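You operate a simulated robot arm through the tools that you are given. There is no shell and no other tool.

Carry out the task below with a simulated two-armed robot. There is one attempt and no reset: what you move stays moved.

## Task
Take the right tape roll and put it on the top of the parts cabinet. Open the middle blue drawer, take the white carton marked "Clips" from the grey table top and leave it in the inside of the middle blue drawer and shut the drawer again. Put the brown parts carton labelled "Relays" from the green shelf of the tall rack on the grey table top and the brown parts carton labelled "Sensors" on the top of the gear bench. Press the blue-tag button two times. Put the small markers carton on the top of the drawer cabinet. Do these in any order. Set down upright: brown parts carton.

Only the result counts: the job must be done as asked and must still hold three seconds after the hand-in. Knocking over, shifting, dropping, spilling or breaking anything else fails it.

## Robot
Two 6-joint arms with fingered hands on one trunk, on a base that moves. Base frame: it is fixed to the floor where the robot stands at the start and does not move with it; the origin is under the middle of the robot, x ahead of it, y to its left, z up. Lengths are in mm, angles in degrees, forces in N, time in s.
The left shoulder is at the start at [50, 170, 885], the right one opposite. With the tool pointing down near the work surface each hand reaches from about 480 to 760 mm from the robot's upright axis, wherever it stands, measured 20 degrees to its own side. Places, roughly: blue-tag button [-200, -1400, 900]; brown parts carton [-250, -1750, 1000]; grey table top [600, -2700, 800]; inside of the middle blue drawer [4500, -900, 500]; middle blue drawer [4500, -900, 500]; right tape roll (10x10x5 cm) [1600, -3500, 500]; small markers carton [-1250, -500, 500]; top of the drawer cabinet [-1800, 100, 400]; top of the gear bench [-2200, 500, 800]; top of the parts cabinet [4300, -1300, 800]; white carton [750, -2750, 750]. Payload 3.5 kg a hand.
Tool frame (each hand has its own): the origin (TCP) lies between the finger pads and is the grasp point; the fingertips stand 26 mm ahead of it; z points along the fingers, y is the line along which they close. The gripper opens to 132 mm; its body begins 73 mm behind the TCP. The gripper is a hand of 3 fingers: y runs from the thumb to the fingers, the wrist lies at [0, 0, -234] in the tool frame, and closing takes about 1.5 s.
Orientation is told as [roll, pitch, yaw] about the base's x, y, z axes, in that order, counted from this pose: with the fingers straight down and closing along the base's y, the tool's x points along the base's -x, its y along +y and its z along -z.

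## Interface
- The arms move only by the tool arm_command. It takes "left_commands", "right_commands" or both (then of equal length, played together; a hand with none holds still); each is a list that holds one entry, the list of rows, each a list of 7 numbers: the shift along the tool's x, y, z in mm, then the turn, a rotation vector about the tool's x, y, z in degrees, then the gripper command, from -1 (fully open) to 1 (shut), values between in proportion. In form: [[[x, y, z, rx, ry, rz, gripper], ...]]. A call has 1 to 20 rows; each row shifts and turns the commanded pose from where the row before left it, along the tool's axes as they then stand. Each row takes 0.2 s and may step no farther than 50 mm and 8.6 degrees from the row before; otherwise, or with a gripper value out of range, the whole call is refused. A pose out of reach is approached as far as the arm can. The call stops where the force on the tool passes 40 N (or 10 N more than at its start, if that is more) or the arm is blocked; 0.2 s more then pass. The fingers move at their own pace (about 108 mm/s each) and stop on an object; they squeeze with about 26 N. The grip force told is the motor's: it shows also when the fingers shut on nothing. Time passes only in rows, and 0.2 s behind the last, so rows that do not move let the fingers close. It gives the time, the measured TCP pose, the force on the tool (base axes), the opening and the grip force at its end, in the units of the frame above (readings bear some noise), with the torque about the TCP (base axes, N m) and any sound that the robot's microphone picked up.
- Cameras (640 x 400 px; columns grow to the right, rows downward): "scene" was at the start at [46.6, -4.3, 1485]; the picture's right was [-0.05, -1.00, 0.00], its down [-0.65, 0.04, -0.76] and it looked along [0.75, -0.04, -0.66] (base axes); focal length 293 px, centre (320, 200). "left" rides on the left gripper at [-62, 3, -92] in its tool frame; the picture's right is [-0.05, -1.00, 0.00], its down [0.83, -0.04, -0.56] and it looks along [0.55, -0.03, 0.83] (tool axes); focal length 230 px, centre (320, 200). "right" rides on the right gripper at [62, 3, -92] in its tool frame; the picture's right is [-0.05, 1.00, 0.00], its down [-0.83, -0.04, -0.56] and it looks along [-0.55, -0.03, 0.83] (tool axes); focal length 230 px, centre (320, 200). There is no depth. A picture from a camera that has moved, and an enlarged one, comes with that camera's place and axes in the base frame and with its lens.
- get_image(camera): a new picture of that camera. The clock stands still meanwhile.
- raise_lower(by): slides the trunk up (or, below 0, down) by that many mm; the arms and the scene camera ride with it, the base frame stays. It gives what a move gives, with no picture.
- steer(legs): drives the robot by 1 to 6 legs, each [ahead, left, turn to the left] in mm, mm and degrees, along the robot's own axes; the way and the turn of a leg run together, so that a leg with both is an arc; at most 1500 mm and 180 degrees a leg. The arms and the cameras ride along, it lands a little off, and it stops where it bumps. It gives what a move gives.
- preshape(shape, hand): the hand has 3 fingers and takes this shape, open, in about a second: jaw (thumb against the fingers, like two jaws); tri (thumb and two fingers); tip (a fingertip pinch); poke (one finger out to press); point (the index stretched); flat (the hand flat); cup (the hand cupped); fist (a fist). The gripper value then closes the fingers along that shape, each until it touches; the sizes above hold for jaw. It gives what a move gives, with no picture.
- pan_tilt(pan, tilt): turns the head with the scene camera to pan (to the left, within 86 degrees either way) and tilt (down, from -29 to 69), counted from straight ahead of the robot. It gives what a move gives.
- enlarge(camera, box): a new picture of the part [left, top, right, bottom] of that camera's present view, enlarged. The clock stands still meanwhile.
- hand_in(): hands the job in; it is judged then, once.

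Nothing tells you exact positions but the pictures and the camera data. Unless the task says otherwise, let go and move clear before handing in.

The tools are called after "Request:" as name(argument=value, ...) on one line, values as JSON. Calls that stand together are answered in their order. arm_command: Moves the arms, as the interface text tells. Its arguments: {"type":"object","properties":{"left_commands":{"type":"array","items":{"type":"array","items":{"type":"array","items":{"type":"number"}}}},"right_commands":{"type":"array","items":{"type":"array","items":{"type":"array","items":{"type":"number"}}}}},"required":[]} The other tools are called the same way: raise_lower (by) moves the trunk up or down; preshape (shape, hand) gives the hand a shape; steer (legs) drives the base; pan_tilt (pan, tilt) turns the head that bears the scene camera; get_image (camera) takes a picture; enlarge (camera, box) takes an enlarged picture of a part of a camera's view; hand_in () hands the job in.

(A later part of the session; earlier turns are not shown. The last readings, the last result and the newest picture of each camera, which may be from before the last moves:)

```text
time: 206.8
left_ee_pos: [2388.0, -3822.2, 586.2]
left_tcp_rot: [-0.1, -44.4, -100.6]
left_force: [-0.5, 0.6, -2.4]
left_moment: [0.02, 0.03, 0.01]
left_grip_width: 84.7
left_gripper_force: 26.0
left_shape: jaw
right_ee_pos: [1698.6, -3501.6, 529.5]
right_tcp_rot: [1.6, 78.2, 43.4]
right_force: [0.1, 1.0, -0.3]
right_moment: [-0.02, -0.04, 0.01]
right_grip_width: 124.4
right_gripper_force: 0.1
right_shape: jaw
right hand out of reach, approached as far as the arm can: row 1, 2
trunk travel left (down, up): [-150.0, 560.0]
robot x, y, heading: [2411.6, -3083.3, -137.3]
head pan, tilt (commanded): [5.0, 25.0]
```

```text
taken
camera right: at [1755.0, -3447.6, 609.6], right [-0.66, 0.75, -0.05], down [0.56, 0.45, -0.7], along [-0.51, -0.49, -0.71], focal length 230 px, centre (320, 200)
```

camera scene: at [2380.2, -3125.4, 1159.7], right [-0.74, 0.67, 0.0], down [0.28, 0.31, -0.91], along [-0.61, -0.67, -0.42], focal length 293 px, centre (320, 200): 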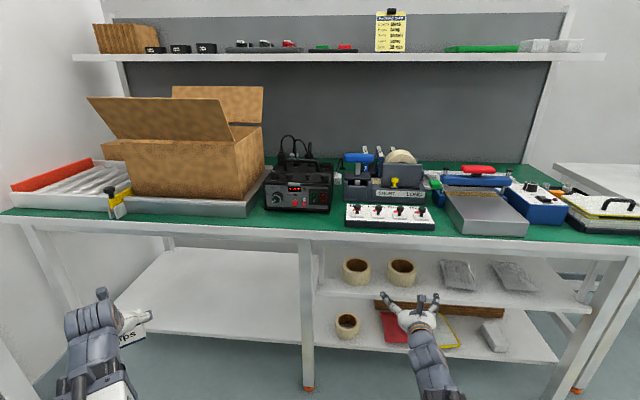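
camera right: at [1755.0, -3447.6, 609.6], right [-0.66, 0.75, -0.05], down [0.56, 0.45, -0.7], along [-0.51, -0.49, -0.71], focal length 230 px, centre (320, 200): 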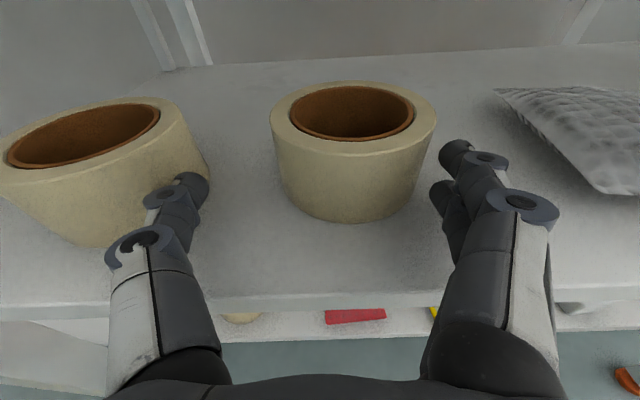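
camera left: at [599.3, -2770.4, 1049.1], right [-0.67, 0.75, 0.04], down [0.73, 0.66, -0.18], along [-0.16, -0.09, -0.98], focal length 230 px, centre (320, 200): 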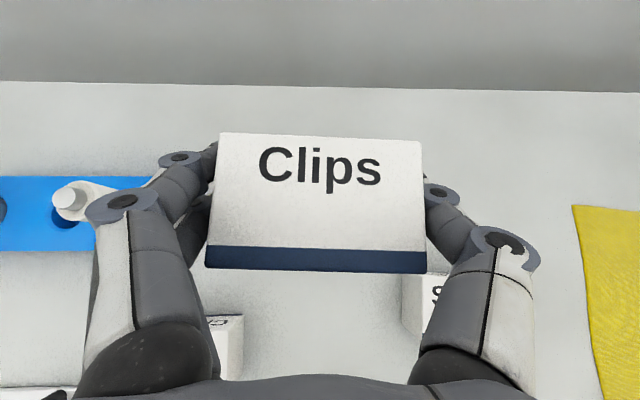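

I've drifted ~20 mm left; I correct sideways first, then go in around the roll.

Request:
arm_command(right_commands=[[[0, 18.7, 0, 0, 0, 0, -0.88], [4.6, 0, 19.6, 0, 0, 0, -0.88], [4.6, 0, 19.6, 0, 0, 0, -0.88], [4.6, 0, 19.6, 0, 0, 0, -0.88]]])

Request:
get_image(camera="right")

```text
time: 207.8
left_ee_pos: [2388.0, -3822.8, 586.2]
left_tcp_rot: [0.1, -44.4, -100.6]
left_force: [0.2, -0.2, -1.8]
left_moment: [0.0, 0.01, 0.03]
left_grip_width: 84.6
left_gripper_force: 25.7
left_shape: jaw
right_ee_pos: [1656.7, -3543.0, 524.9]
right_tcp_rot: [1.5, 78.3, 43.3]
right_force: [-1.0, 0.5, 0.1]
right_moment: [-0.01, -0.02, -0.01]
right_grip_width: 124.2
right_gripper_force: 0.1
right_shape: jaw
right hand out of reach, approached as far as the arm can: row 1, 2
trunk travel left (down, up): [-150.0, 560.0]
robot x, y, heading: [2412.1, -3086.6, -137.5]
head pan, tilt (commanded): [5.0, 25.0]
```

```text
taken
camera right: at [1712.1, -3488.7, 603.2], right [-0.66, 0.75, -0.05], down [0.56, 0.45, -0.7], along [-0.51, -0.49, -0.71], focal length 230 px, centre (320, 200)
```

right: 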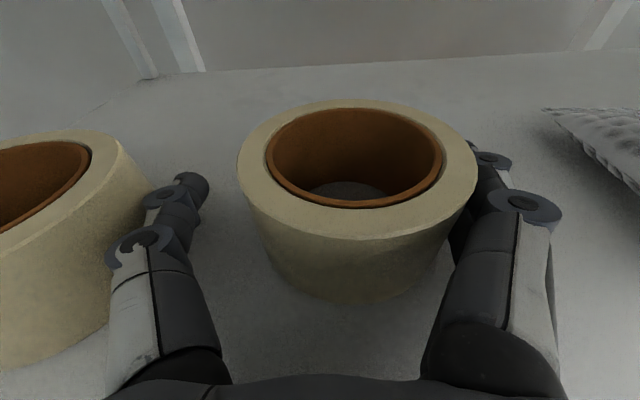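

The sideways correction was partly lost (reach limit), so the roll sits off-centre in the hand. I try again a small shift right.

Request:
arm_command(right_commands=[[[1, 5, 0, 0, 0, 0, -0.88], [1, 5, 0, 0, 0, 0, -0.88], [1, 4, 0, 0, 0, 0, -0.88]]])

Request:
get_image(camera="right")

```text
time: 208.6
left_ee_pos: [2387.8, -3822.0, 586.8]
left_tcp_rot: [-0.1, -44.3, -100.6]
left_force: [0.6, -0.5, -2.5]
left_moment: [-0.01, 0.0, -0.05]
left_grip_width: 84.8
left_gripper_force: 25.6
left_shape: jaw
right_ee_pos: [1653.1, -3539.7, 528.0]
right_tcp_rot: [2.4, 79.1, 43.4]
right_force: [0.0, 0.2, 0.6]
right_moment: [0.02, 0.02, 0.0]
right_grip_width: 124.5
right_gripper_force: 0.1
right_shape: jaw
right hand out of reach, approached as far as the arm can: row 1, 2
trunk travel left (down, up): [-150.0, 560.0]
robot x, y, heading: [2412.3, -3086.8, -137.2]
head pan, tilt (commanded): [5.0, 25.0]
```

```text
taken
camera right: at [1710.5, -3484.7, 605.4], right [-0.65, 0.76, -0.04], down [0.55, 0.43, -0.71], along [-0.52, -0.49, -0.7], focal length 230 px, centre (320, 200)
```

right: 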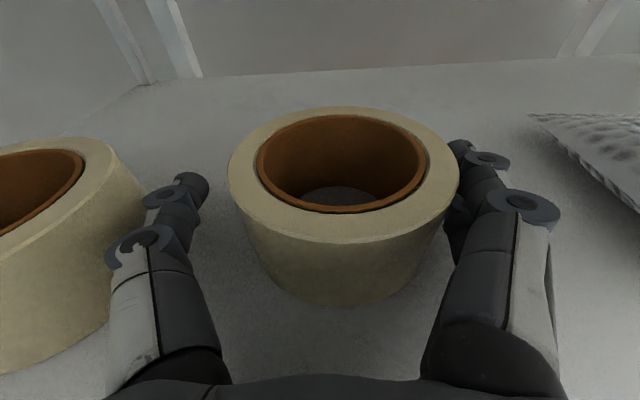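

Now the fingers clear both sides of the roll. I close on it.

Request:
arm_command(right_commands=[[[0, 0, 0, 0, 0, 0, -0.7], [0, 0, 0, 0, 0, 0, -0.5], [0, 0, 0, 0, 0, 0, -0.2], [0, 0, 0, 0, 0, 0, 0.1], [0, 0, 0, 0, 0, 0, 0.1], [0, 0, 0, 0, 0, 0, 0.1]]])

Request:
get_image(camera="right")

```text
time: 210.0
left_ee_pos: [2387.2, -3822.1, 586.1]
left_tcp_rot: [0.0, -44.5, -100.6]
left_force: [-0.3, -0.3, -1.3]
left_moment: [0.0, -0.01, 0.01]
left_grip_width: 84.7
left_gripper_force: 26.4
left_shape: jaw
right_ee_pos: [1653.0, -3537.6, 527.1]
right_tcp_rot: [2.1, 79.1, 43.3]
right_force: [-0.5, -1.3, 0.7]
right_moment: [-0.01, 0.0, 0.01]
right_grip_width: 87.9
right_gripper_force: 26.0
right_shape: jaw
trunk travel left (down, up): [-150.0, 560.0]
robot x, y, heading: [2405.7, -3082.2, -137.2]
head pan, tilt (commanded): [5.0, 25.0]
```

```text
taken
camera right: at [1710.6, -3484.8, 605.4], right [-0.65, 0.76, -0.04], down [0.55, 0.43, -0.71], along [-0.52, -0.49, -0.7], focal length 230 px, centre (320, 200)
```

right: 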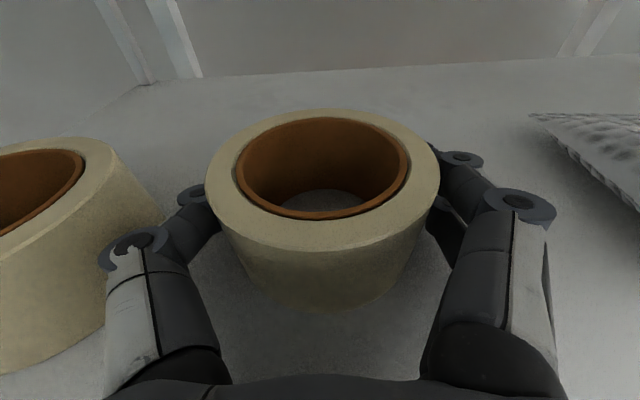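

The roll is caged at 88 mm. I lift it by raising the trunk 25 mm, then back the whole robot straight out.

Request:
raise_lower(by=25)

Request:
get_image(camera="right")

Request:
enlarge(camera="scene", box=[320, 240, 480, 340])

```text
time: 210.7
left_ee_pos: [2386.8, -3822.3, 611.8]
left_tcp_rot: [0.0, -44.4, -100.6]
left_force: [-0.7, 0.0, -2.2]
left_moment: [-0.04, 0.0, 0.01]
left_grip_width: 85.1
left_gripper_force: 25.9
left_shape: jaw
right_ee_pos: [1652.5, -3539.1, 550.3]
right_tcp_rot: [2.1, 79.0, 43.5]
right_force: [-0.3, 0.6, -1.0]
right_moment: [-0.02, 0.02, 0.0]
right_grip_width: 87.9
right_gripper_force: 26.5
right_shape: jaw
trunk travel left (down, up): [-175.0, 535.0]
robot x, y, heading: [2411.3, -3085.6, -137.4]
head pan, tilt (commanded): [5.0, 25.0]
```

```text
taken
camera right: at [1710.5, -3484.7, 630.3], right [-0.65, 0.76, -0.04], down [0.55, 0.43, -0.71], along [-0.52, -0.49, -0.7], focal length 230 px, centre (320, 200)
```

right: 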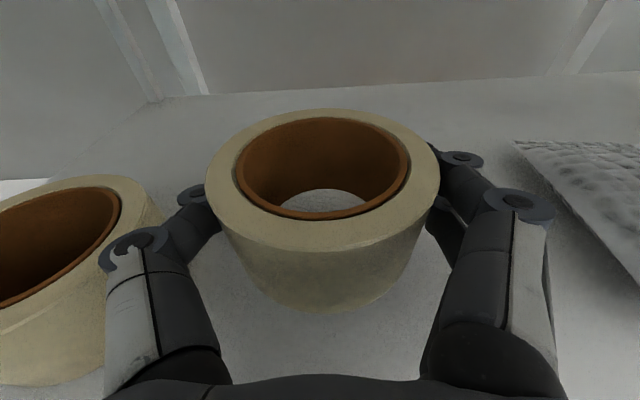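

```text
4.00 times, centred on (400, 290) of scene
camera zoom: at [2380.1, -3125.5, 1184.7], right [-0.74, 0.67, 0.0], down [0.28, 0.31, -0.91], along [-0.61, -0.67, -0.42], focal length 1173 px, centre (0, -160)
```

zoom: 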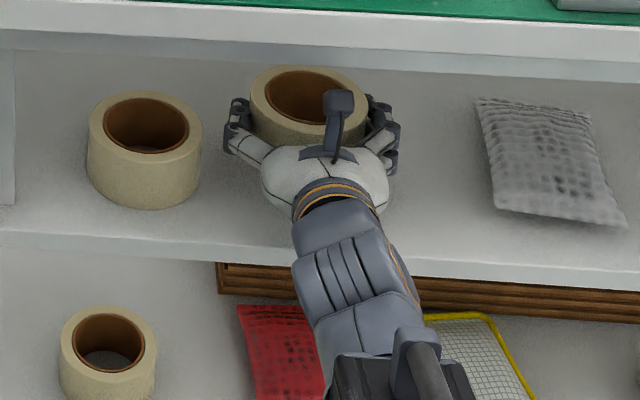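

The roll is up and its neighbour unmoved. I back out, raise the trunk, and turn to look for the parts cabinet and the blue drawers.

Request:
steer(legs=[[-450, 0, 0], [0, -450, 0]])

Request:
raise_lower(by=325)

Request:
steer(legs=[[0, 0, 120]])

Request:
pan_tilt(pan=40, tilt=20)

Request:
get_image(camera="scene")

Request:
get_image(camera="right")

```text
time: 215.8
left_ee_pos: [2419.1, -3188.0, 610.7]
left_tcp_rot: [0.0, -44.4, -100.1]
left_force: [0.0, 1.1, -1.7]
left_moment: [0.01, 0.01, 0.01]
left_grip_width: 84.7
left_gripper_force: 25.8
left_shape: jaw
right_ee_pos: [1682.1, -2911.0, 551.6]
right_tcp_rot: [2.1, 79.1, 43.9]
right_force: [0.1, -0.6, -2.6]
right_moment: [0.02, 0.02, -0.01]
right_grip_width: 87.8
right_gripper_force: 25.7
right_shape: jaw
trunk travel left (down, up): [-175.0, 535.0]
robot x, y, heading: [2434.5, -2447.4, -137.1]
head pan, tilt (commanded): [5.0, 25.0]
```

```text
time: 219.0
left_ee_pos: [2417.9, -3188.6, 935.8]
left_tcp_rot: [0.0, -44.4, -100.1]
left_force: [0.7, -0.4, -1.5]
left_moment: [0.0, 0.0, 0.02]
left_grip_width: 84.8
left_gripper_force: 25.9
left_shape: jaw
right_ee_pos: [1680.6, -2910.5, 876.7]
right_tcp_rot: [2.2, 79.1, 43.8]
right_force: [0.3, -0.1, -1.7]
right_moment: [-0.03, 0.02, 0.01]
right_grip_width: 88.1
right_gripper_force: 26.0
right_shape: jaw
trunk travel left (down, up): [-500.0, 210.0]
robot x, y, heading: [2438.2, -2448.1, -136.5]
head pan, tilt (commanded): [5.0, 25.0]
```

```text
time: 224.5
left_ee_pos: [3064.8, -2065.9, 936.4]
left_tcp_rot: [0.1, -44.5, 22.6]
left_force: [-0.1, -0.3, -1.1]
left_moment: [0.02, 0.0, -0.01]
left_grip_width: 84.8
left_gripper_force: 26.4
left_shape: jaw
right_ee_pos: [3229.0, -2836.1, 876.5]
right_tcp_rot: [2.0, 79.1, 166.7]
right_force: [-0.6, -0.2, -0.1]
right_moment: [0.0, 0.01, 0.0]
right_grip_width: 87.7
right_gripper_force: 25.8
right_shape: jaw
trunk travel left (down, up): [-500.0, 210.0]
robot x, y, heading: [2434.3, -2452.1, -14.4]
head pan, tilt (commanded): [5.0, 25.0]
```

```text
time: 225.5
left_ee_pos: [3064.5, -2065.3, 935.3]
left_tcp_rot: [-0.1, -44.4, 22.5]
left_force: [-0.6, -0.3, -2.7]
left_moment: [-0.01, 0.0, -0.01]
left_grip_width: 84.7
left_gripper_force: 26.0
left_shape: jaw
right_ee_pos: [3230.0, -2835.4, 877.8]
right_tcp_rot: [2.1, 79.1, 166.6]
right_force: [-0.3, 0.8, -1.2]
right_moment: [0.03, 0.03, 0.01]
right_grip_width: 87.8
right_gripper_force: 25.7
right_shape: jaw
trunk travel left (down, up): [-500.0, 210.0]
robot x, y, heading: [2433.7, -2449.2, -14.3]
head pan, tilt (commanded): [40.0, 20.0]
```

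```text
taken
camera scene: at [2482.8, -2399.5, 1517.8], right [0.43, -0.9, 0.0], down [-0.31, -0.15, -0.94], along [0.85, 0.41, -0.34], focal length 293 px, centre (320, 200)
```

scene: 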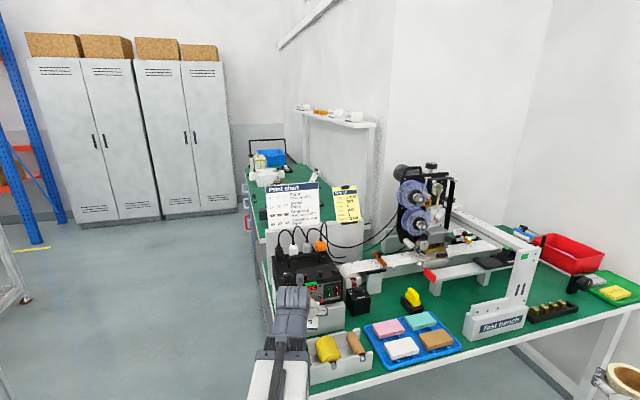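

```text
taken
camera right: at [3153.4, -2816.7, 955.3], right [-0.28, -0.96, -0.04], down [-0.67, 0.22, -0.71], along [0.69, -0.17, -0.7], focal length 230 px, centre (320, 200)
```

right: 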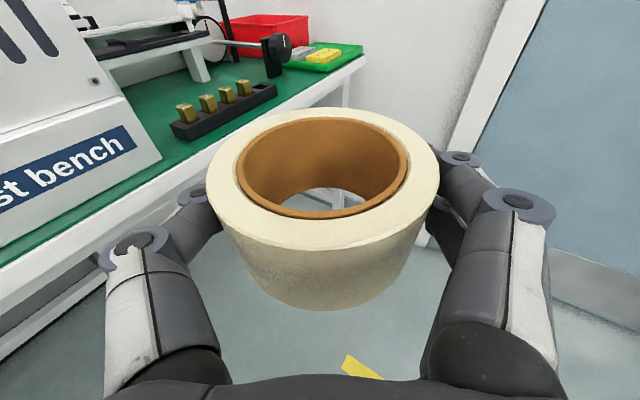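

A test bench stands close ahead; the hands hover just above it without contact. I back away first, then study the cabinet with the coloured drawers behind it.

Request:
steer(legs=[[-350, 0, 0]])

Request:
pan_tilt(pan=45, tilt=15)

Request:
get_image(camera="scene")

Request:
enlarge(camera="scene", box=[200, 120, 400, 245])

```text
time: 227.8
left_ee_pos: [2720.9, -1978.5, 936.8]
left_tcp_rot: [0.0, -44.5, 22.7]
left_force: [0.1, 1.2, -1.4]
left_moment: [0.04, 0.03, 0.01]
left_grip_width: 84.6
left_gripper_force: 26.2
left_shape: jaw
right_ee_pos: [2888.0, -2748.8, 877.0]
right_tcp_rot: [2.1, 79.1, 166.8]
right_force: [0.4, 0.7, -1.7]
right_moment: [0.0, 0.01, -0.04]
right_grip_width: 87.8
right_gripper_force: 26.2
right_shape: jaw
trunk travel left (down, up): [-500.0, 210.0]
robot x, y, heading: [2088.7, -2362.3, -14.0]
head pan, tilt (commanded): [40.0, 20.0]
```

```text
time: 228.4
left_ee_pos: [2721.7, -1977.9, 936.5]
left_tcp_rot: [0.0, -44.4, 22.7]
left_force: [0.3, -0.1, -1.6]
left_moment: [0.01, 0.0, 0.01]
left_grip_width: 84.8
left_gripper_force: 26.1
left_shape: jaw
right_ee_pos: [2886.6, -2747.4, 876.2]
right_tcp_rot: [2.1, 79.0, 166.7]
right_force: [-0.4, -0.1, -0.8]
right_moment: [0.03, 0.01, 0.01]
right_grip_width: 88.0
right_gripper_force: 26.0
right_shape: jaw
trunk travel left (down, up): [-500.0, 210.0]
robot x, y, heading: [2093.1, -2365.9, -14.1]
head pan, tilt (commanded): [45.0, 15.0]
```

```text
taken
camera scene: at [2135.1, -2305.4, 1525.9], right [0.51, -0.86, 0.0], down [-0.22, -0.13, -0.97], along [0.83, 0.5, -0.26], focal length 293 px, centre (320, 200)
```

scene: 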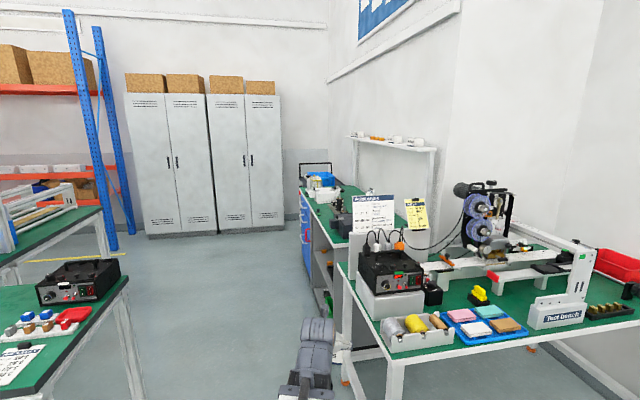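

```text
3.20 times, centred on (300, 182) of scene
camera zoom: at [2135.1, -2305.4, 1525.9], right [0.51, -0.86, 0.0], down [-0.22, -0.13, -0.97], along [0.83, 0.5, -0.26], focal length 938 px, centre (384, 256)
```

zoom: 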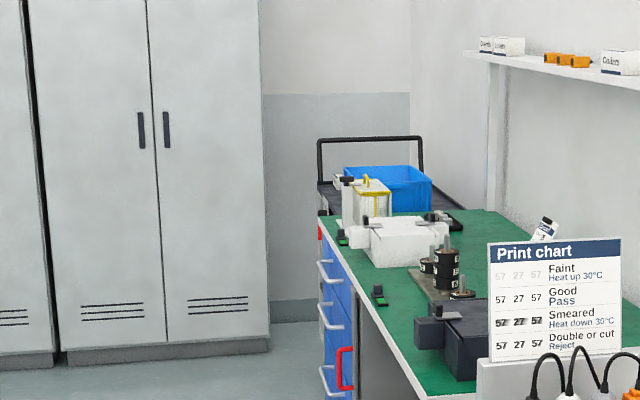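

The drawers are in the green-topped parts cabinet further along the right wall, facing the open floor. I bring the left arm to the front, back off, turn along the corridor and look ahead.

Request:
arm_command(left_commands=[[[0, -47, 0, 3.5, 0, 3.56, 0.2], [0, -47, 0, 3.5, 0, 3.56, 0.2], [0, -47, 0, 3.5, 0, 3.56, 0.2], [0, -47, 0, 3.5, 0, 3.56, 0.2], [0, -47, 0, 3.5, 0, 3.56, 0.2], [0, -47, 0, 3.5, 0, 3.56, 0.2], [0, -47, 0, 3.5, 0, 3.56, 0.2], [0, -30, 0, 3.5, 0, 3.56, 0.2]]])

Request:
steer(legs=[[-300, 0, 0], [0, 0, 56.5]])

Request:
pan_tilt(pan=0, tilt=25)

Request:
get_image(camera="scene")

```text
time: 230.2
left_ee_pos: [2757.8, -2328.5, 938.4]
left_tcp_rot: [-0.1, -44.4, -17.3]
left_force: [0.4, -0.1, -1.5]
left_moment: [-0.01, -0.02, 0.0]
left_grip_width: 84.7
left_gripper_force: 26.4
left_shape: jaw
right_ee_pos: [2886.6, -2747.6, 876.2]
right_tcp_rot: [2.1, 79.1, 166.7]
right_force: [0.4, -0.7, -1.9]
right_moment: [-0.02, 0.02, 0.03]
right_grip_width: 87.9
right_gripper_force: 26.5
right_shape: jaw
trunk travel left (down, up): [-500.0, 210.0]
robot x, y, heading: [2093.7, -2362.5, -13.9]
head pan, tilt (commanded): [45.0, 15.0]
```

```text
time: 234.9
left_ee_pos: [2109.3, -1700.7, 938.3]
left_tcp_rot: [-0.2, -44.4, 41.3]
left_force: [-0.6, 0.1, -2.0]
left_moment: [0.05, -0.02, 0.02]
left_grip_width: 84.6
left_gripper_force: 26.2
left_shape: jaw
right_ee_pos: [2536.1, -1811.1, 879.0]
right_tcp_rot: [2.0, 79.2, -134.9]
right_force: [0.3, 0.1, -0.9]
right_moment: [-0.01, 0.01, 0.0]
right_grip_width: 87.8
right_gripper_force: 25.9
right_shape: jaw
trunk travel left (down, up): [-500.0, 210.0]
robot x, y, heading: [1787.3, -2286.4, 44.4]
head pan, tilt (commanded): [45.0, 15.0]
```

```text
time: 236.0
left_ee_pos: [2109.0, -1700.8, 938.7]
left_tcp_rot: [-0.2, -44.4, 41.3]
left_force: [-0.5, 1.2, -2.0]
left_moment: [-0.01, 0.0, 0.0]
left_grip_width: 84.6
left_gripper_force: 25.9
left_shape: jaw
right_ee_pos: [2535.1, -1811.5, 877.5]
right_tcp_rot: [2.2, 79.1, -134.9]
right_force: [0.2, 0.7, -0.7]
right_moment: [0.02, 0.01, -0.01]
right_grip_width: 87.5
right_gripper_force: 26.2
right_shape: jaw
trunk travel left (down, up): [-500.0, 210.0]
robot x, y, heading: [1787.0, -2287.7, 44.4]
head pan, tilt (commanded): [0.0, 25.0]
```

```text
taken
camera scene: at [1830.6, -2251.6, 1509.7], right [0.7, -0.71, 0.0], down [-0.3, -0.3, -0.91], along [0.65, 0.63, -0.42], focal length 293 px, centre (320, 200)
```

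scene: 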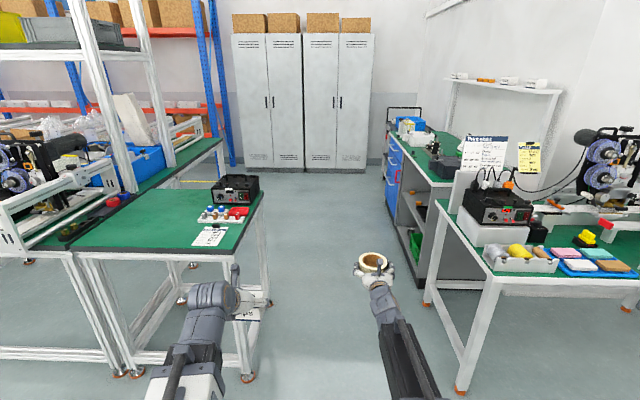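

The corridor between the bench end and the test bench is clear. I shift to its middle and drive through toward the cabinet.

Request:
steer(legs=[[0, -140, -1.8], [1500, 0, 0], [500, 0, 0]])

Request:
pan_tilt(pan=-40, tilt=30)

Request:
get_image(camera="scene")

```text
time: 246.8
left_ee_pos: [3667.5, -468.9, 937.5]
left_tcp_rot: [-0.2, -44.4, 39.4]
left_force: [-0.7, -0.3, -2.2]
left_moment: [0.01, -0.02, -0.04]
left_grip_width: 84.3
left_gripper_force: 25.8
left_shape: jaw
right_ee_pos: [4090.2, -592.9, 877.5]
right_tcp_rot: [2.0, 79.1, -136.7]
right_force: [-0.1, -1.2, -1.1]
right_moment: [0.05, -0.01, -0.02]
right_grip_width: 87.9
right_gripper_force: 26.0
right_shape: jaw
trunk travel left (down, up): [-500.0, 210.0]
robot x, y, heading: [3331.8, -1045.9, 42.5]
head pan, tilt (commanded): [0.0, 25.0]
```

```text
time: 247.9
left_ee_pos: [3666.7, -468.1, 937.8]
left_tcp_rot: [-0.2, -44.4, 39.4]
left_force: [0.2, -0.7, -1.7]
left_moment: [0.01, 0.02, -0.06]
left_grip_width: 84.6
left_gripper_force: 26.1
left_shape: jaw
right_ee_pos: [4088.5, -592.9, 877.9]
right_tcp_rot: [2.1, 79.0, -136.8]
right_force: [-0.5, 0.4, -1.3]
right_moment: [0.0, -0.03, 0.0]
right_grip_width: 87.6
right_gripper_force: 25.7
right_shape: jaw
trunk travel left (down, up): [-500.0, 210.0]
robot x, y, heading: [3324.1, -1043.4, 42.5]
head pan, tilt (commanded): [-40.0, 30.0]
```

```text
taken
camera scene: at [3392.7, -1068.3, 1501.8], right [0.04, -1.0, 0.0], down [-0.5, -0.02, -0.87], along [0.87, 0.04, -0.5], focal length 293 px, centre (320, 200)
```

scene: 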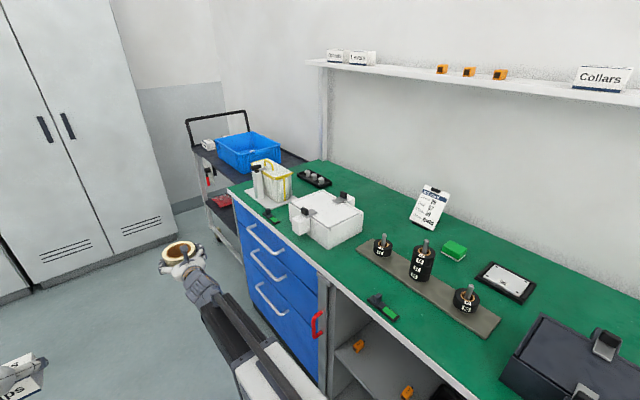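

The parts cabinet with three blue drawers is to my right front. I enlarge to see its top and drawers.

Request:
enlarge(camera="scene", box=[200, 140, 440, 290])

Request:
enlarge(camera="scene", box=[200, 180, 392, 300])

```text
2.67 times, centred on (320, 215) of scene
camera zoom: at [3392.7, -1068.3, 1501.8], right [0.04, -1.0, 0.0], down [-0.5, -0.02, -0.87], along [0.87, 0.04, -0.5], focal length 782 px, centre (320, 160)
```

zoom: 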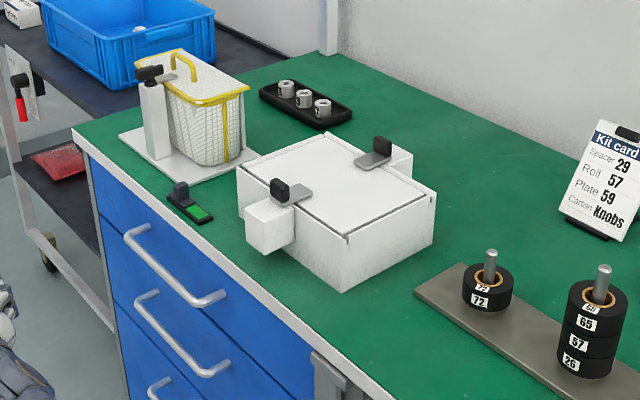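

```text
3.33 times, centred on (296, 240) of scene
camera zoom: at [3392.7, -1068.3, 1501.8], right [0.04, -1.0, 0.0], down [-0.5, -0.02, -0.87], along [0.87, 0.04, -0.5], focal length 977 px, centre (400, 67)
```

zoom: 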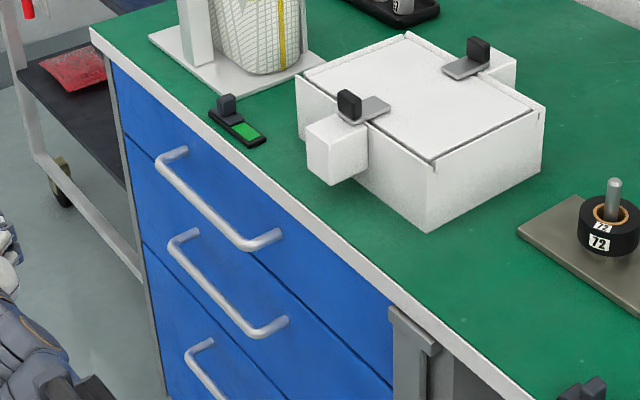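

Three blue drawers; the middle handle is at about z 595. A free strip lies at the cabinet top's front right of the white box — good for the tape roll. I move out into the open floor and turn to face the cabinet.

Request:
steer(legs=[[748, 422, 0], [0, 0, -90]])

Request:
pan_tilt(pan=0, tilt=30)

Request:
get_image(camera="scene")

Request:
enlarge(camera="scene", box=[240, 140, 480, 290])

```text
time: 256.1
left_ee_pos: [4186.4, -542.3, 938.7]
left_tcp_rot: [-0.2, -44.3, -47.5]
left_force: [0.3, -0.9, -1.8]
left_moment: [-0.01, 0.01, 0.0]
left_grip_width: 84.7
left_gripper_force: 25.8
left_shape: jaw
right_ee_pos: [4082.7, -969.6, 877.0]
right_tcp_rot: [2.2, 79.1, 136.2]
right_force: [0.1, 0.0, -1.5]
right_moment: [0.03, -0.02, 0.0]
right_grip_width: 87.7
right_gripper_force: 25.9
right_shape: jaw
trunk travel left (down, up): [-500.0, 210.0]
robot x, y, heading: [3592.4, -234.0, -44.5]
head pan, tilt (commanded): [-40.0, 30.0]
```

```text
time: 257.2
left_ee_pos: [4186.3, -542.7, 938.2]
left_tcp_rot: [-0.1, -44.4, -47.6]
left_force: [-0.4, 0.1, -2.6]
left_moment: [-0.01, 0.0, 0.0]
left_grip_width: 84.9
left_gripper_force: 26.1
left_shape: jaw
right_ee_pos: [4083.9, -969.9, 878.0]
right_tcp_rot: [2.2, 79.2, 136.2]
right_force: [-0.5, -0.3, -1.2]
right_moment: [0.01, 0.02, -0.01]
right_grip_width: 87.3
right_gripper_force: 26.3
right_shape: jaw
trunk travel left (down, up): [-500.0, 210.0]
robot x, y, heading: [3591.1, -233.0, -44.7]
head pan, tilt (commanded): [0.0, 30.0]
```

```text
taken
camera scene: at [3630.5, -270.5, 1501.7], right [-0.7, -0.71, 0.0], down [-0.36, 0.35, -0.87], along [0.62, -0.61, -0.5], focal length 293 px, centre (320, 200)
```

scene: 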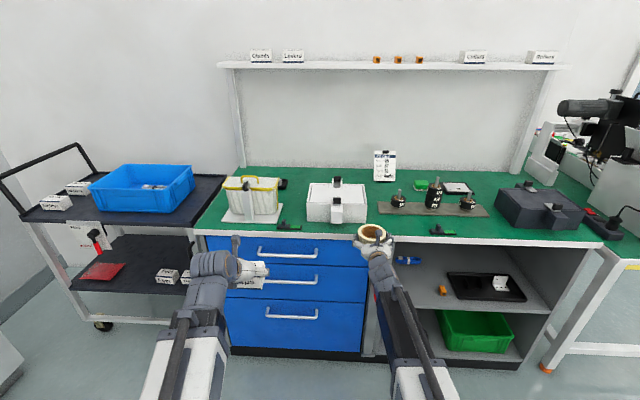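

```text
2.67 times, centred on (360, 215) of scene
camera zoom: at [3630.5, -270.5, 1501.7], right [-0.7, -0.71, 0.0], down [-0.36, 0.35, -0.87], along [0.62, -0.61, -0.5], focal length 782 px, centre (213, 160)
```

zoom: 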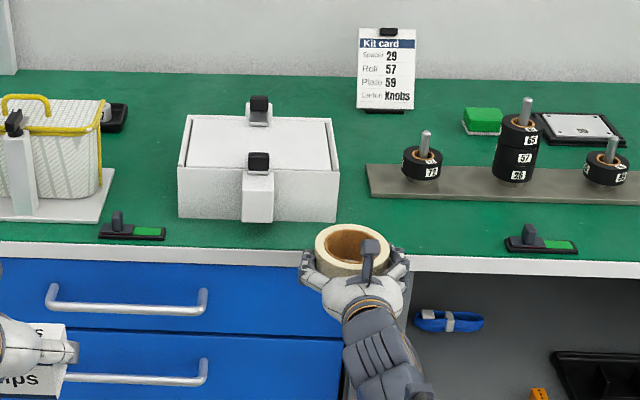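

I need the cabinet top's true height; my estimates differ (780–870). I take the right hand camera's view for another angle.

Request:
get_image(camera="right")

Request:
get_image(camera="left")

```text
taken
camera right: at [4026.1, -914.8, 955.2], right [-0.72, -0.69, -0.04], down [-0.46, 0.53, -0.71], along [0.51, -0.49, -0.7], focal length 230 px, centre (320, 200)
```

right: 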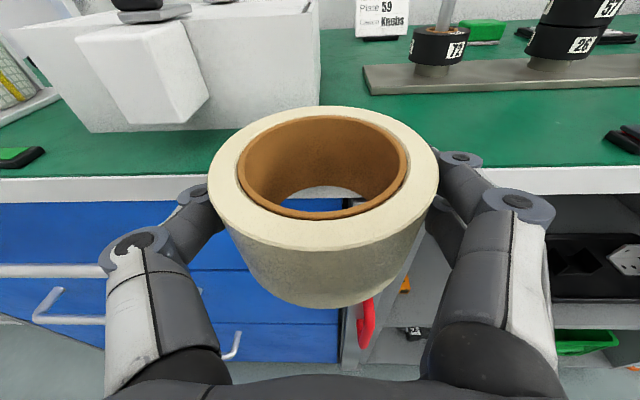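

```text
taken
camera left: at [4174.7, -524.6, 1048.4], right [-0.71, -0.7, 0.04], down [-0.69, 0.7, -0.18], along [0.1, -0.16, -0.98], focal length 230 px, centre (320, 200)
```

left: 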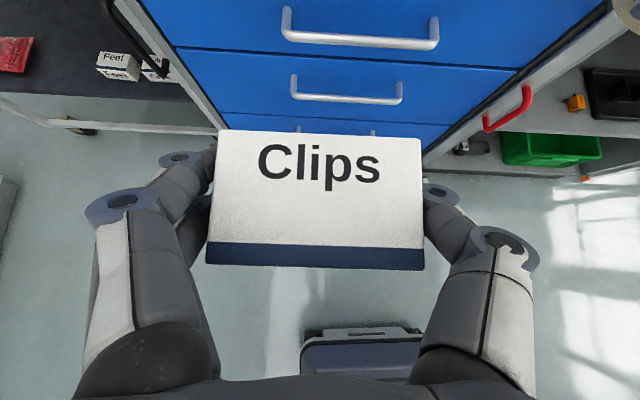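

Cross-checking handles and edges, the cabinet top is more like z 860–870, so the roll must go higher first. I raise the trunk 80 mm, square up and drive the roll over the free front strip.

Request:
raise_lower(by=80)

Request:
steer(legs=[[0, -61, -2.8], [70, 0, 0]])

Request:
get_image(camera="right")

Request:
get_image(camera="scene")

```text
time: 258.4
left_ee_pos: [4186.1, -542.7, 1017.9]
left_tcp_rot: [-0.2, -44.4, -47.5]
left_force: [-1.1, 0.6, -1.6]
left_moment: [0.04, 0.03, 0.02]
left_grip_width: 84.4
left_gripper_force: 26.3
left_shape: jaw
right_ee_pos: [4083.4, -969.2, 957.1]
right_tcp_rot: [2.2, 79.2, 136.2]
right_force: [0.1, 0.4, -1.7]
right_moment: [-0.04, 0.0, -0.04]
right_grip_width: 87.9
right_gripper_force: 26.2
right_shape: jaw
trunk travel left (down, up): [-580.0, 130.0]
robot x, y, heading: [3592.2, -235.9, -44.6]
head pan, tilt (commanded): [0.0, 30.0]
```

```text
time: 259.9
left_ee_pos: [4174.1, -664.6, 1017.7]
left_tcp_rot: [-0.2, -44.3, -50.4]
left_force: [-0.1, -1.1, -2.3]
left_moment: [0.01, 0.05, 0.05]
left_grip_width: 84.4
left_gripper_force: 25.8
left_shape: jaw
right_ee_pos: [4048.6, -1085.8, 955.5]
right_tcp_rot: [2.0, 79.1, 133.4]
right_force: [-1.0, -0.7, -1.8]
right_moment: [-0.04, 0.01, 0.02]
right_grip_width: 87.9
right_gripper_force: 25.7
right_shape: jaw
trunk travel left (down, up): [-580.0, 130.0]
robot x, y, heading: [3592.9, -328.5, -47.3]
head pan, tilt (commanded): [0.0, 30.0]
```

```text
taken
camera right: at [3996.0, -1028.1, 1034.6], right [-0.76, -0.65, -0.04], down [-0.44, 0.55, -0.71], along [0.49, -0.52, -0.7], focal length 230 px, centre (320, 200)
```

right: 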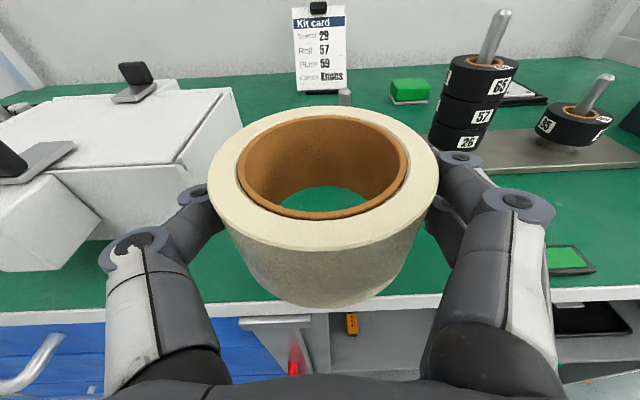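

```text
taken
camera scene: at [3632.6, -365.4, 1581.7], right [-0.74, -0.68, 0.0], down [-0.34, 0.37, -0.87], along [0.59, -0.64, -0.5], focal length 293 px, centre (320, 200)
```

scene: 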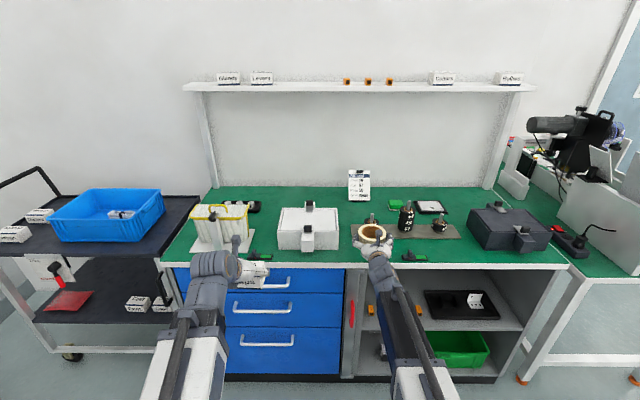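

Now consistent: top z≈853, front edge u≈3530. I drive 60 mm further so the roll is over the strip, and look.

Request:
steer(legs=[[60, 0, 0]])

Request:
raise_lower(by=-45)

Request:
get_image(camera="right")

Request:
enlarge(camera="scene", box=[280, 160, 480, 285])

```text
time: 260.9
left_ee_pos: [4214.8, -708.8, 1017.2]
left_tcp_rot: [-0.3, -44.5, -50.4]
left_force: [0.0, -0.2, -1.8]
left_moment: [0.0, 0.01, -0.01]
left_grip_width: 84.8
left_gripper_force: 26.0
left_shape: jaw
right_ee_pos: [4090.6, -1129.6, 957.6]
right_tcp_rot: [2.3, 79.2, 133.3]
right_force: [0.4, -0.6, -1.0]
right_moment: [0.0, 0.0, 0.01]
right_grip_width: 87.5
right_gripper_force: 26.2
right_shape: jaw
trunk travel left (down, up): [-580.0, 130.0]
robot x, y, heading: [3636.7, -371.8, -47.4]
head pan, tilt (commanded): [0.0, 30.0]
```

```text
time: 261.8
left_ee_pos: [4213.8, -707.9, 972.9]
left_tcp_rot: [-0.2, -44.5, -50.3]
left_force: [0.2, -0.3, -1.9]
left_moment: [-0.01, 0.0, 0.03]
left_grip_width: 84.5
left_gripper_force: 26.0
left_shape: jaw
right_ee_pos: [4091.4, -1129.0, 911.4]
right_tcp_rot: [2.1, 79.1, 133.5]
right_force: [0.4, 0.1, -0.8]
right_moment: [0.02, -0.02, 0.0]
right_grip_width: 88.0
right_gripper_force: 26.0
right_shape: jaw
trunk travel left (down, up): [-535.0, 175.0]
robot x, y, heading: [3635.5, -370.6, -47.4]
head pan, tilt (commanded): [0.0, 30.0]
```

```text
taken
camera right: at [4036.3, -1071.8, 990.3], right [-0.76, -0.65, -0.04], down [-0.43, 0.55, -0.71], along [0.49, -0.52, -0.7], focal length 230 px, centre (320, 200)
```

right: 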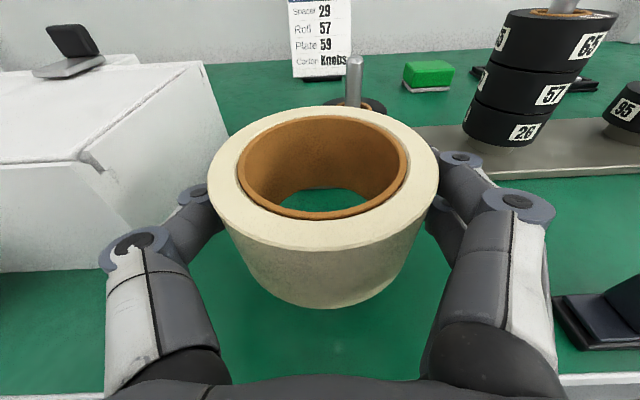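

```text
3.20 times, centred on (380, 222) of scene
camera zoom: at [3672.6, -408.6, 1536.8], right [-0.74, -0.68, 0.0], down [-0.34, 0.37, -0.87], along [0.59, -0.64, -0.5], focal length 938 px, centre (128, 128)
```

zoom: 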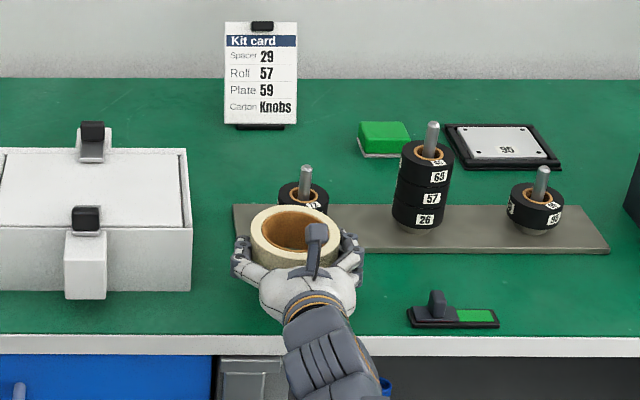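

The roll hovers ~30 mm over the empty strip. I lower with the trunk in stages, watching the force.

Request:
raise_lower(by=-22)

Request:
raise_lower(by=-4)

```text
time: 262.5
left_ee_pos: [4213.8, -707.4, 950.4]
left_tcp_rot: [-0.2, -44.4, -50.4]
left_force: [0.1, 0.1, -1.2]
left_moment: [0.03, 0.04, 0.02]
left_grip_width: 84.6
left_gripper_force: 25.4
left_shape: jaw
right_ee_pos: [4089.7, -1128.9, 890.8]
right_tcp_rot: [2.1, 79.1, 133.5]
right_force: [0.4, 0.3, -0.5]
right_moment: [0.02, -0.03, -0.01]
right_grip_width: 87.8
right_gripper_force: 26.0
right_shape: jaw
trunk travel left (down, up): [-513.0, 197.0]
robot x, y, heading: [3634.4, -372.3, -47.3]
head pan, tilt (commanded): [0.0, 30.0]
```

```text
time: 263.0
left_ee_pos: [4213.7, -708.4, 947.4]
left_tcp_rot: [-0.2, -44.4, -50.5]
left_force: [0.2, 0.4, -1.0]
left_moment: [-0.01, 0.02, 0.01]
left_grip_width: 84.4
left_gripper_force: 25.7
left_shape: jaw
right_ee_pos: [4090.9, -1129.2, 886.5]
right_tcp_rot: [2.2, 79.1, 133.4]
right_force: [-0.1, 0.5, -1.5]
right_moment: [-0.01, -0.01, 0.01]
right_grip_width: 87.6
right_gripper_force: 25.9
right_shape: jaw
trunk travel left (down, up): [-509.0, 201.0]
robot x, y, heading: [3635.1, -373.4, -47.3]
head pan, tilt (commanded): [0.0, 30.0]
```

Request:
raise_lower(by=-3)

Request:
raise_lower(by=-2)

Request:
enlarge(camera="right", box=[160, 200, 480, 400])

```text
time: 263.5
left_ee_pos: [4214.2, -708.1, 943.8]
left_tcp_rot: [-0.1, -44.4, -50.4]
left_force: [-0.2, 0.5, -1.8]
left_moment: [0.01, 0.0, 0.02]
left_grip_width: 84.8
left_gripper_force: 26.2
left_shape: jaw
right_ee_pos: [4090.5, -1128.9, 883.5]
right_tcp_rot: [2.2, 79.2, 133.5]
right_force: [-0.8, -0.4, -0.6]
right_moment: [0.01, -0.01, 0.0]
right_grip_width: 87.7
right_gripper_force: 26.1
right_shape: jaw
trunk travel left (down, up): [-506.0, 204.0]
robot x, y, heading: [3634.2, -371.6, -47.3]
head pan, tilt (commanded): [0.0, 30.0]
```

```text
time: 264.0
left_ee_pos: [4213.7, -706.6, 942.5]
left_tcp_rot: [-0.2, -44.4, -50.5]
left_force: [-0.5, -0.6, -1.5]
left_moment: [0.02, 0.0, 0.04]
left_grip_width: 84.4
left_gripper_force: 26.0
left_shape: jaw
right_ee_pos: [4090.9, -1129.0, 880.9]
right_tcp_rot: [2.2, 79.1, 133.5]
right_force: [0.1, 0.1, -0.9]
right_moment: [0.0, 0.03, -0.01]
right_grip_width: 87.9
right_gripper_force: 25.8
right_shape: jaw
trunk travel left (down, up): [-504.0, 206.0]
robot x, y, heading: [3635.2, -370.9, -47.3]
head pan, tilt (commanded): [0.0, 30.0]
```

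```text
2.00 times, centred on (320, 300) of right
camera zoom: at [4036.4, -1071.8, 959.2], right [-0.76, -0.65, -0.04], down [-0.43, 0.55, -0.71], along [0.49, -0.52, -0.7], focal length 460 px, centre (320, 0)
```

zoom: 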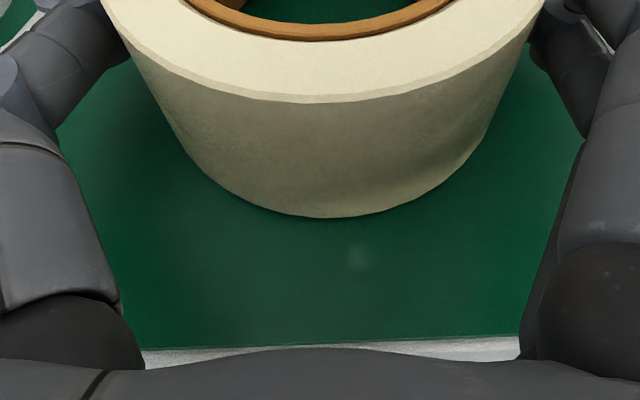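

No contact yet; I continue a few millimetres at a time.

Request:
raise_lower(by=-4)

Request:
raise_lower(by=-3)

Request:
raise_lower(by=-3)

```text
time: 264.6
left_ee_pos: [4214.1, -708.6, 937.7]
left_tcp_rot: [-0.2, -44.4, -50.4]
left_force: [-0.4, -0.8, -2.5]
left_moment: [-0.01, -0.03, -0.02]
left_grip_width: 84.7
left_gripper_force: 26.3
left_shape: jaw
right_ee_pos: [4090.1, -1129.3, 877.1]
right_tcp_rot: [2.3, 79.1, 133.5]
right_force: [1.1, -0.7, 0.8]
right_moment: [0.07, -0.01, -0.02]
right_grip_width: 87.6
right_gripper_force: 26.5
right_shape: jaw
trunk travel left (down, up): [-500.0, 210.0]
robot x, y, heading: [3634.8, -366.9, -47.5]
head pan, tilt (commanded): [0.0, 30.0]
```

```text
time: 265.1
left_ee_pos: [4212.2, -708.2, 935.6]
left_tcp_rot: [-0.2, -44.3, -50.4]
left_force: [0.5, -0.3, -2.5]
left_moment: [0.0, 0.02, 0.03]
left_grip_width: 84.5
left_gripper_force: 25.1
left_shape: jaw
right_ee_pos: [4090.7, -1130.1, 877.4]
right_tcp_rot: [2.2, 79.2, 133.5]
right_force: [2.2, -4.8, 12.7]
right_moment: [-0.12, -0.08, -0.05]
right_grip_width: 87.6
right_gripper_force: 26.1
right_shape: jaw
trunk travel left (down, up): [-497.0, 213.0]
robot x, y, heading: [3634.7, -375.3, -47.6]
head pan, tilt (commanded): [0.0, 30.0]
```

```text
time: 265.6
left_ee_pos: [4214.2, -707.0, 934.5]
left_tcp_rot: [-0.2, -44.4, -50.4]
left_force: [0.7, 0.7, -2.1]
left_moment: [0.0, -0.01, -0.03]
left_grip_width: 84.7
left_gripper_force: 26.0
left_shape: jaw
right_ee_pos: [4090.3, -1127.9, 876.9]
right_tcp_rot: [2.3, 79.5, 133.7]
right_force: [4.8, -9.8, 27.8]
right_moment: [-0.33, -0.22, -0.03]
right_grip_width: 87.9
right_gripper_force: 26.1
right_shape: jaw
trunk travel left (down, up): [-494.0, 216.0]
robot x, y, heading: [3635.5, -372.9, -47.2]
head pan, tilt (commanded): [0.0, 30.0]
```

Contact at 28 N. I ease up 4 mm and open the hand.

Request:
raise_lower(by=4)

Request:
arm_command(right_commands=[[[0, 0, 0, 0, 0, 0, -0.4], [0, 0, 0, 0, 0, 0, -0.6], [0, 0, 0, 0, 0, 0, -0.75], [0, 0, 0, 0, 0, 0, -0.8], [0, 0, 0, 0, 0, 0, -0.8]]])

Request:
get_image(camera="right")

```text
time: 266.1
left_ee_pos: [4213.0, -707.2, 936.7]
left_tcp_rot: [-0.1, -44.4, -50.4]
left_force: [-0.4, -0.6, -2.2]
left_moment: [-0.01, 0.02, 0.0]
left_grip_width: 84.6
left_gripper_force: 26.1
left_shape: jaw
right_ee_pos: [4090.6, -1128.6, 876.3]
right_tcp_rot: [2.1, 79.3, 133.6]
right_force: [5.6, -9.9, 19.7]
right_moment: [-0.26, -0.16, -0.07]
right_grip_width: 87.9
right_gripper_force: 26.1
right_shape: jaw
trunk travel left (down, up): [-498.0, 212.0]
robot x, y, heading: [3631.8, -373.5, -47.3]
head pan, tilt (commanded): [0.0, 30.0]
```

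```text
time: 267.3
left_ee_pos: [4213.9, -706.7, 935.4]
left_tcp_rot: [-0.2, -44.4, -50.4]
left_force: [0.2, 0.3, -1.8]
left_moment: [-0.02, 0.02, 0.01]
left_grip_width: 84.7
left_gripper_force: 26.1
left_shape: jaw
right_ee_pos: [4090.3, -1129.1, 874.6]
right_tcp_rot: [2.2, 79.2, 133.5]
right_force: [-0.4, -0.4, -0.1]
right_moment: [-0.02, 0.0, 0.02]
right_grip_width: 118.6
right_gripper_force: 0.2
right_shape: jaw
trunk travel left (down, up): [-498.0, 212.0]
robot x, y, heading: [3635.5, -368.8, -47.5]
head pan, tilt (commanded): [0.0, 30.0]
```

```text
taken
camera right: at [4036.3, -1071.8, 953.0], right [-0.76, -0.65, -0.04], down [-0.43, 0.55, -0.71], along [0.49, -0.52, -0.7], focal length 230 px, centre (320, 200)
```

right: 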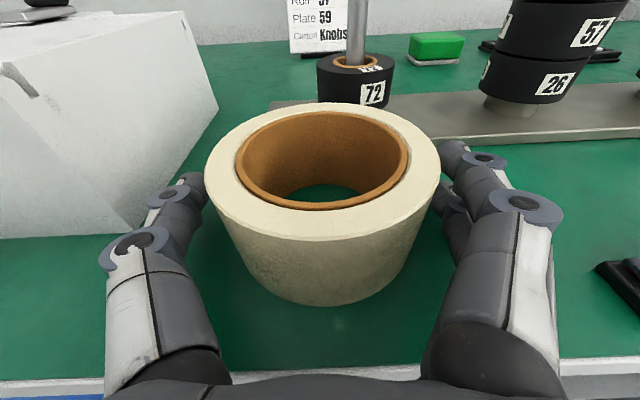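

The roll is released on the cabinet top. I raise the hand straight up, then back off and check.

Request:
raise_lower(by=80)

Request:
steer(legs=[[-250, 0, 0]])

Request:
get_image(camera="scene")

Request:
enlarge(camera="scene", box=[160, 180, 480, 380])

```text
time: 268.5
left_ee_pos: [4214.0, -707.9, 1015.4]
left_tcp_rot: [-0.2, -44.4, -50.4]
left_force: [0.7, -0.5, -1.3]
left_moment: [-0.01, -0.01, 0.02]
left_grip_width: 84.7
left_gripper_force: 26.0
left_shape: jaw
right_ee_pos: [4090.6, -1129.2, 955.0]
right_tcp_rot: [2.3, 79.1, 133.4]
right_force: [0.1, 0.0, -0.7]
right_moment: [-0.01, 0.01, -0.01]
right_grip_width: 118.7
right_gripper_force: 0.1
right_shape: jaw
trunk travel left (down, up): [-578.0, 132.0]
robot x, y, heading: [3639.0, -371.9, -47.7]
head pan, tilt (commanded): [0.0, 30.0]
```

```text
time: 270.4
left_ee_pos: [4038.2, -522.1, 1016.6]
left_tcp_rot: [-0.2, -44.4, -50.7]
left_force: [-0.4, 0.4, -1.0]
left_moment: [-0.01, -0.03, 0.0]
left_grip_width: 84.5
left_gripper_force: 25.9
left_shape: jaw
right_ee_pos: [3913.3, -942.7, 955.4]
right_tcp_rot: [2.2, 79.1, 133.2]
right_force: [0.3, -0.4, -0.4]
right_moment: [0.02, 0.0, 0.0]
right_grip_width: 118.6
right_gripper_force: 0.0
right_shape: jaw
trunk travel left (down, up): [-578.0, 132.0]
robot x, y, heading: [3465.8, -182.7, -47.7]
head pan, tilt (commanded): [0.0, 30.0]
```

```text
taken
camera scene: at [3498.9, -219.4, 1579.8], right [-0.74, -0.67, 0.0], down [-0.34, 0.37, -0.87], along [0.58, -0.64, -0.5], focal length 293 px, centre (320, 200)
```

scene: 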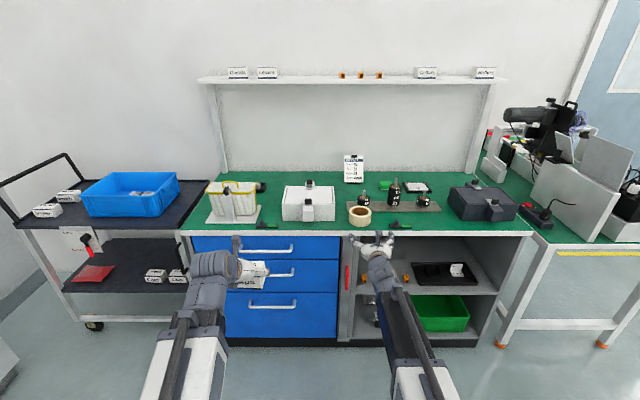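

```text
2.00 times, centred on (320, 280) of scene
camera zoom: at [3498.9, -219.4, 1579.8], right [-0.74, -0.67, 0.0], down [-0.34, 0.37, -0.87], along [0.58, -0.64, -0.5], focal length 586 px, centre (320, 40)
```

zoom: 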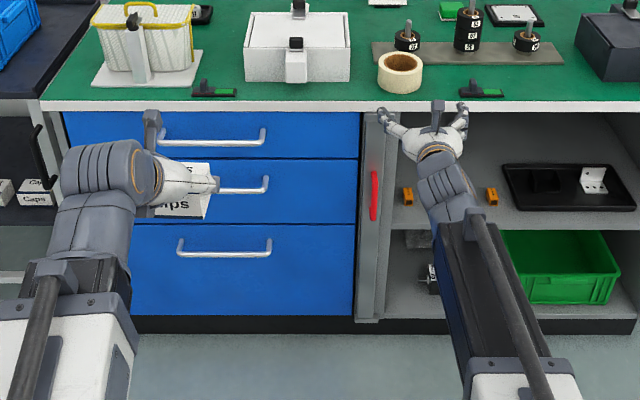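

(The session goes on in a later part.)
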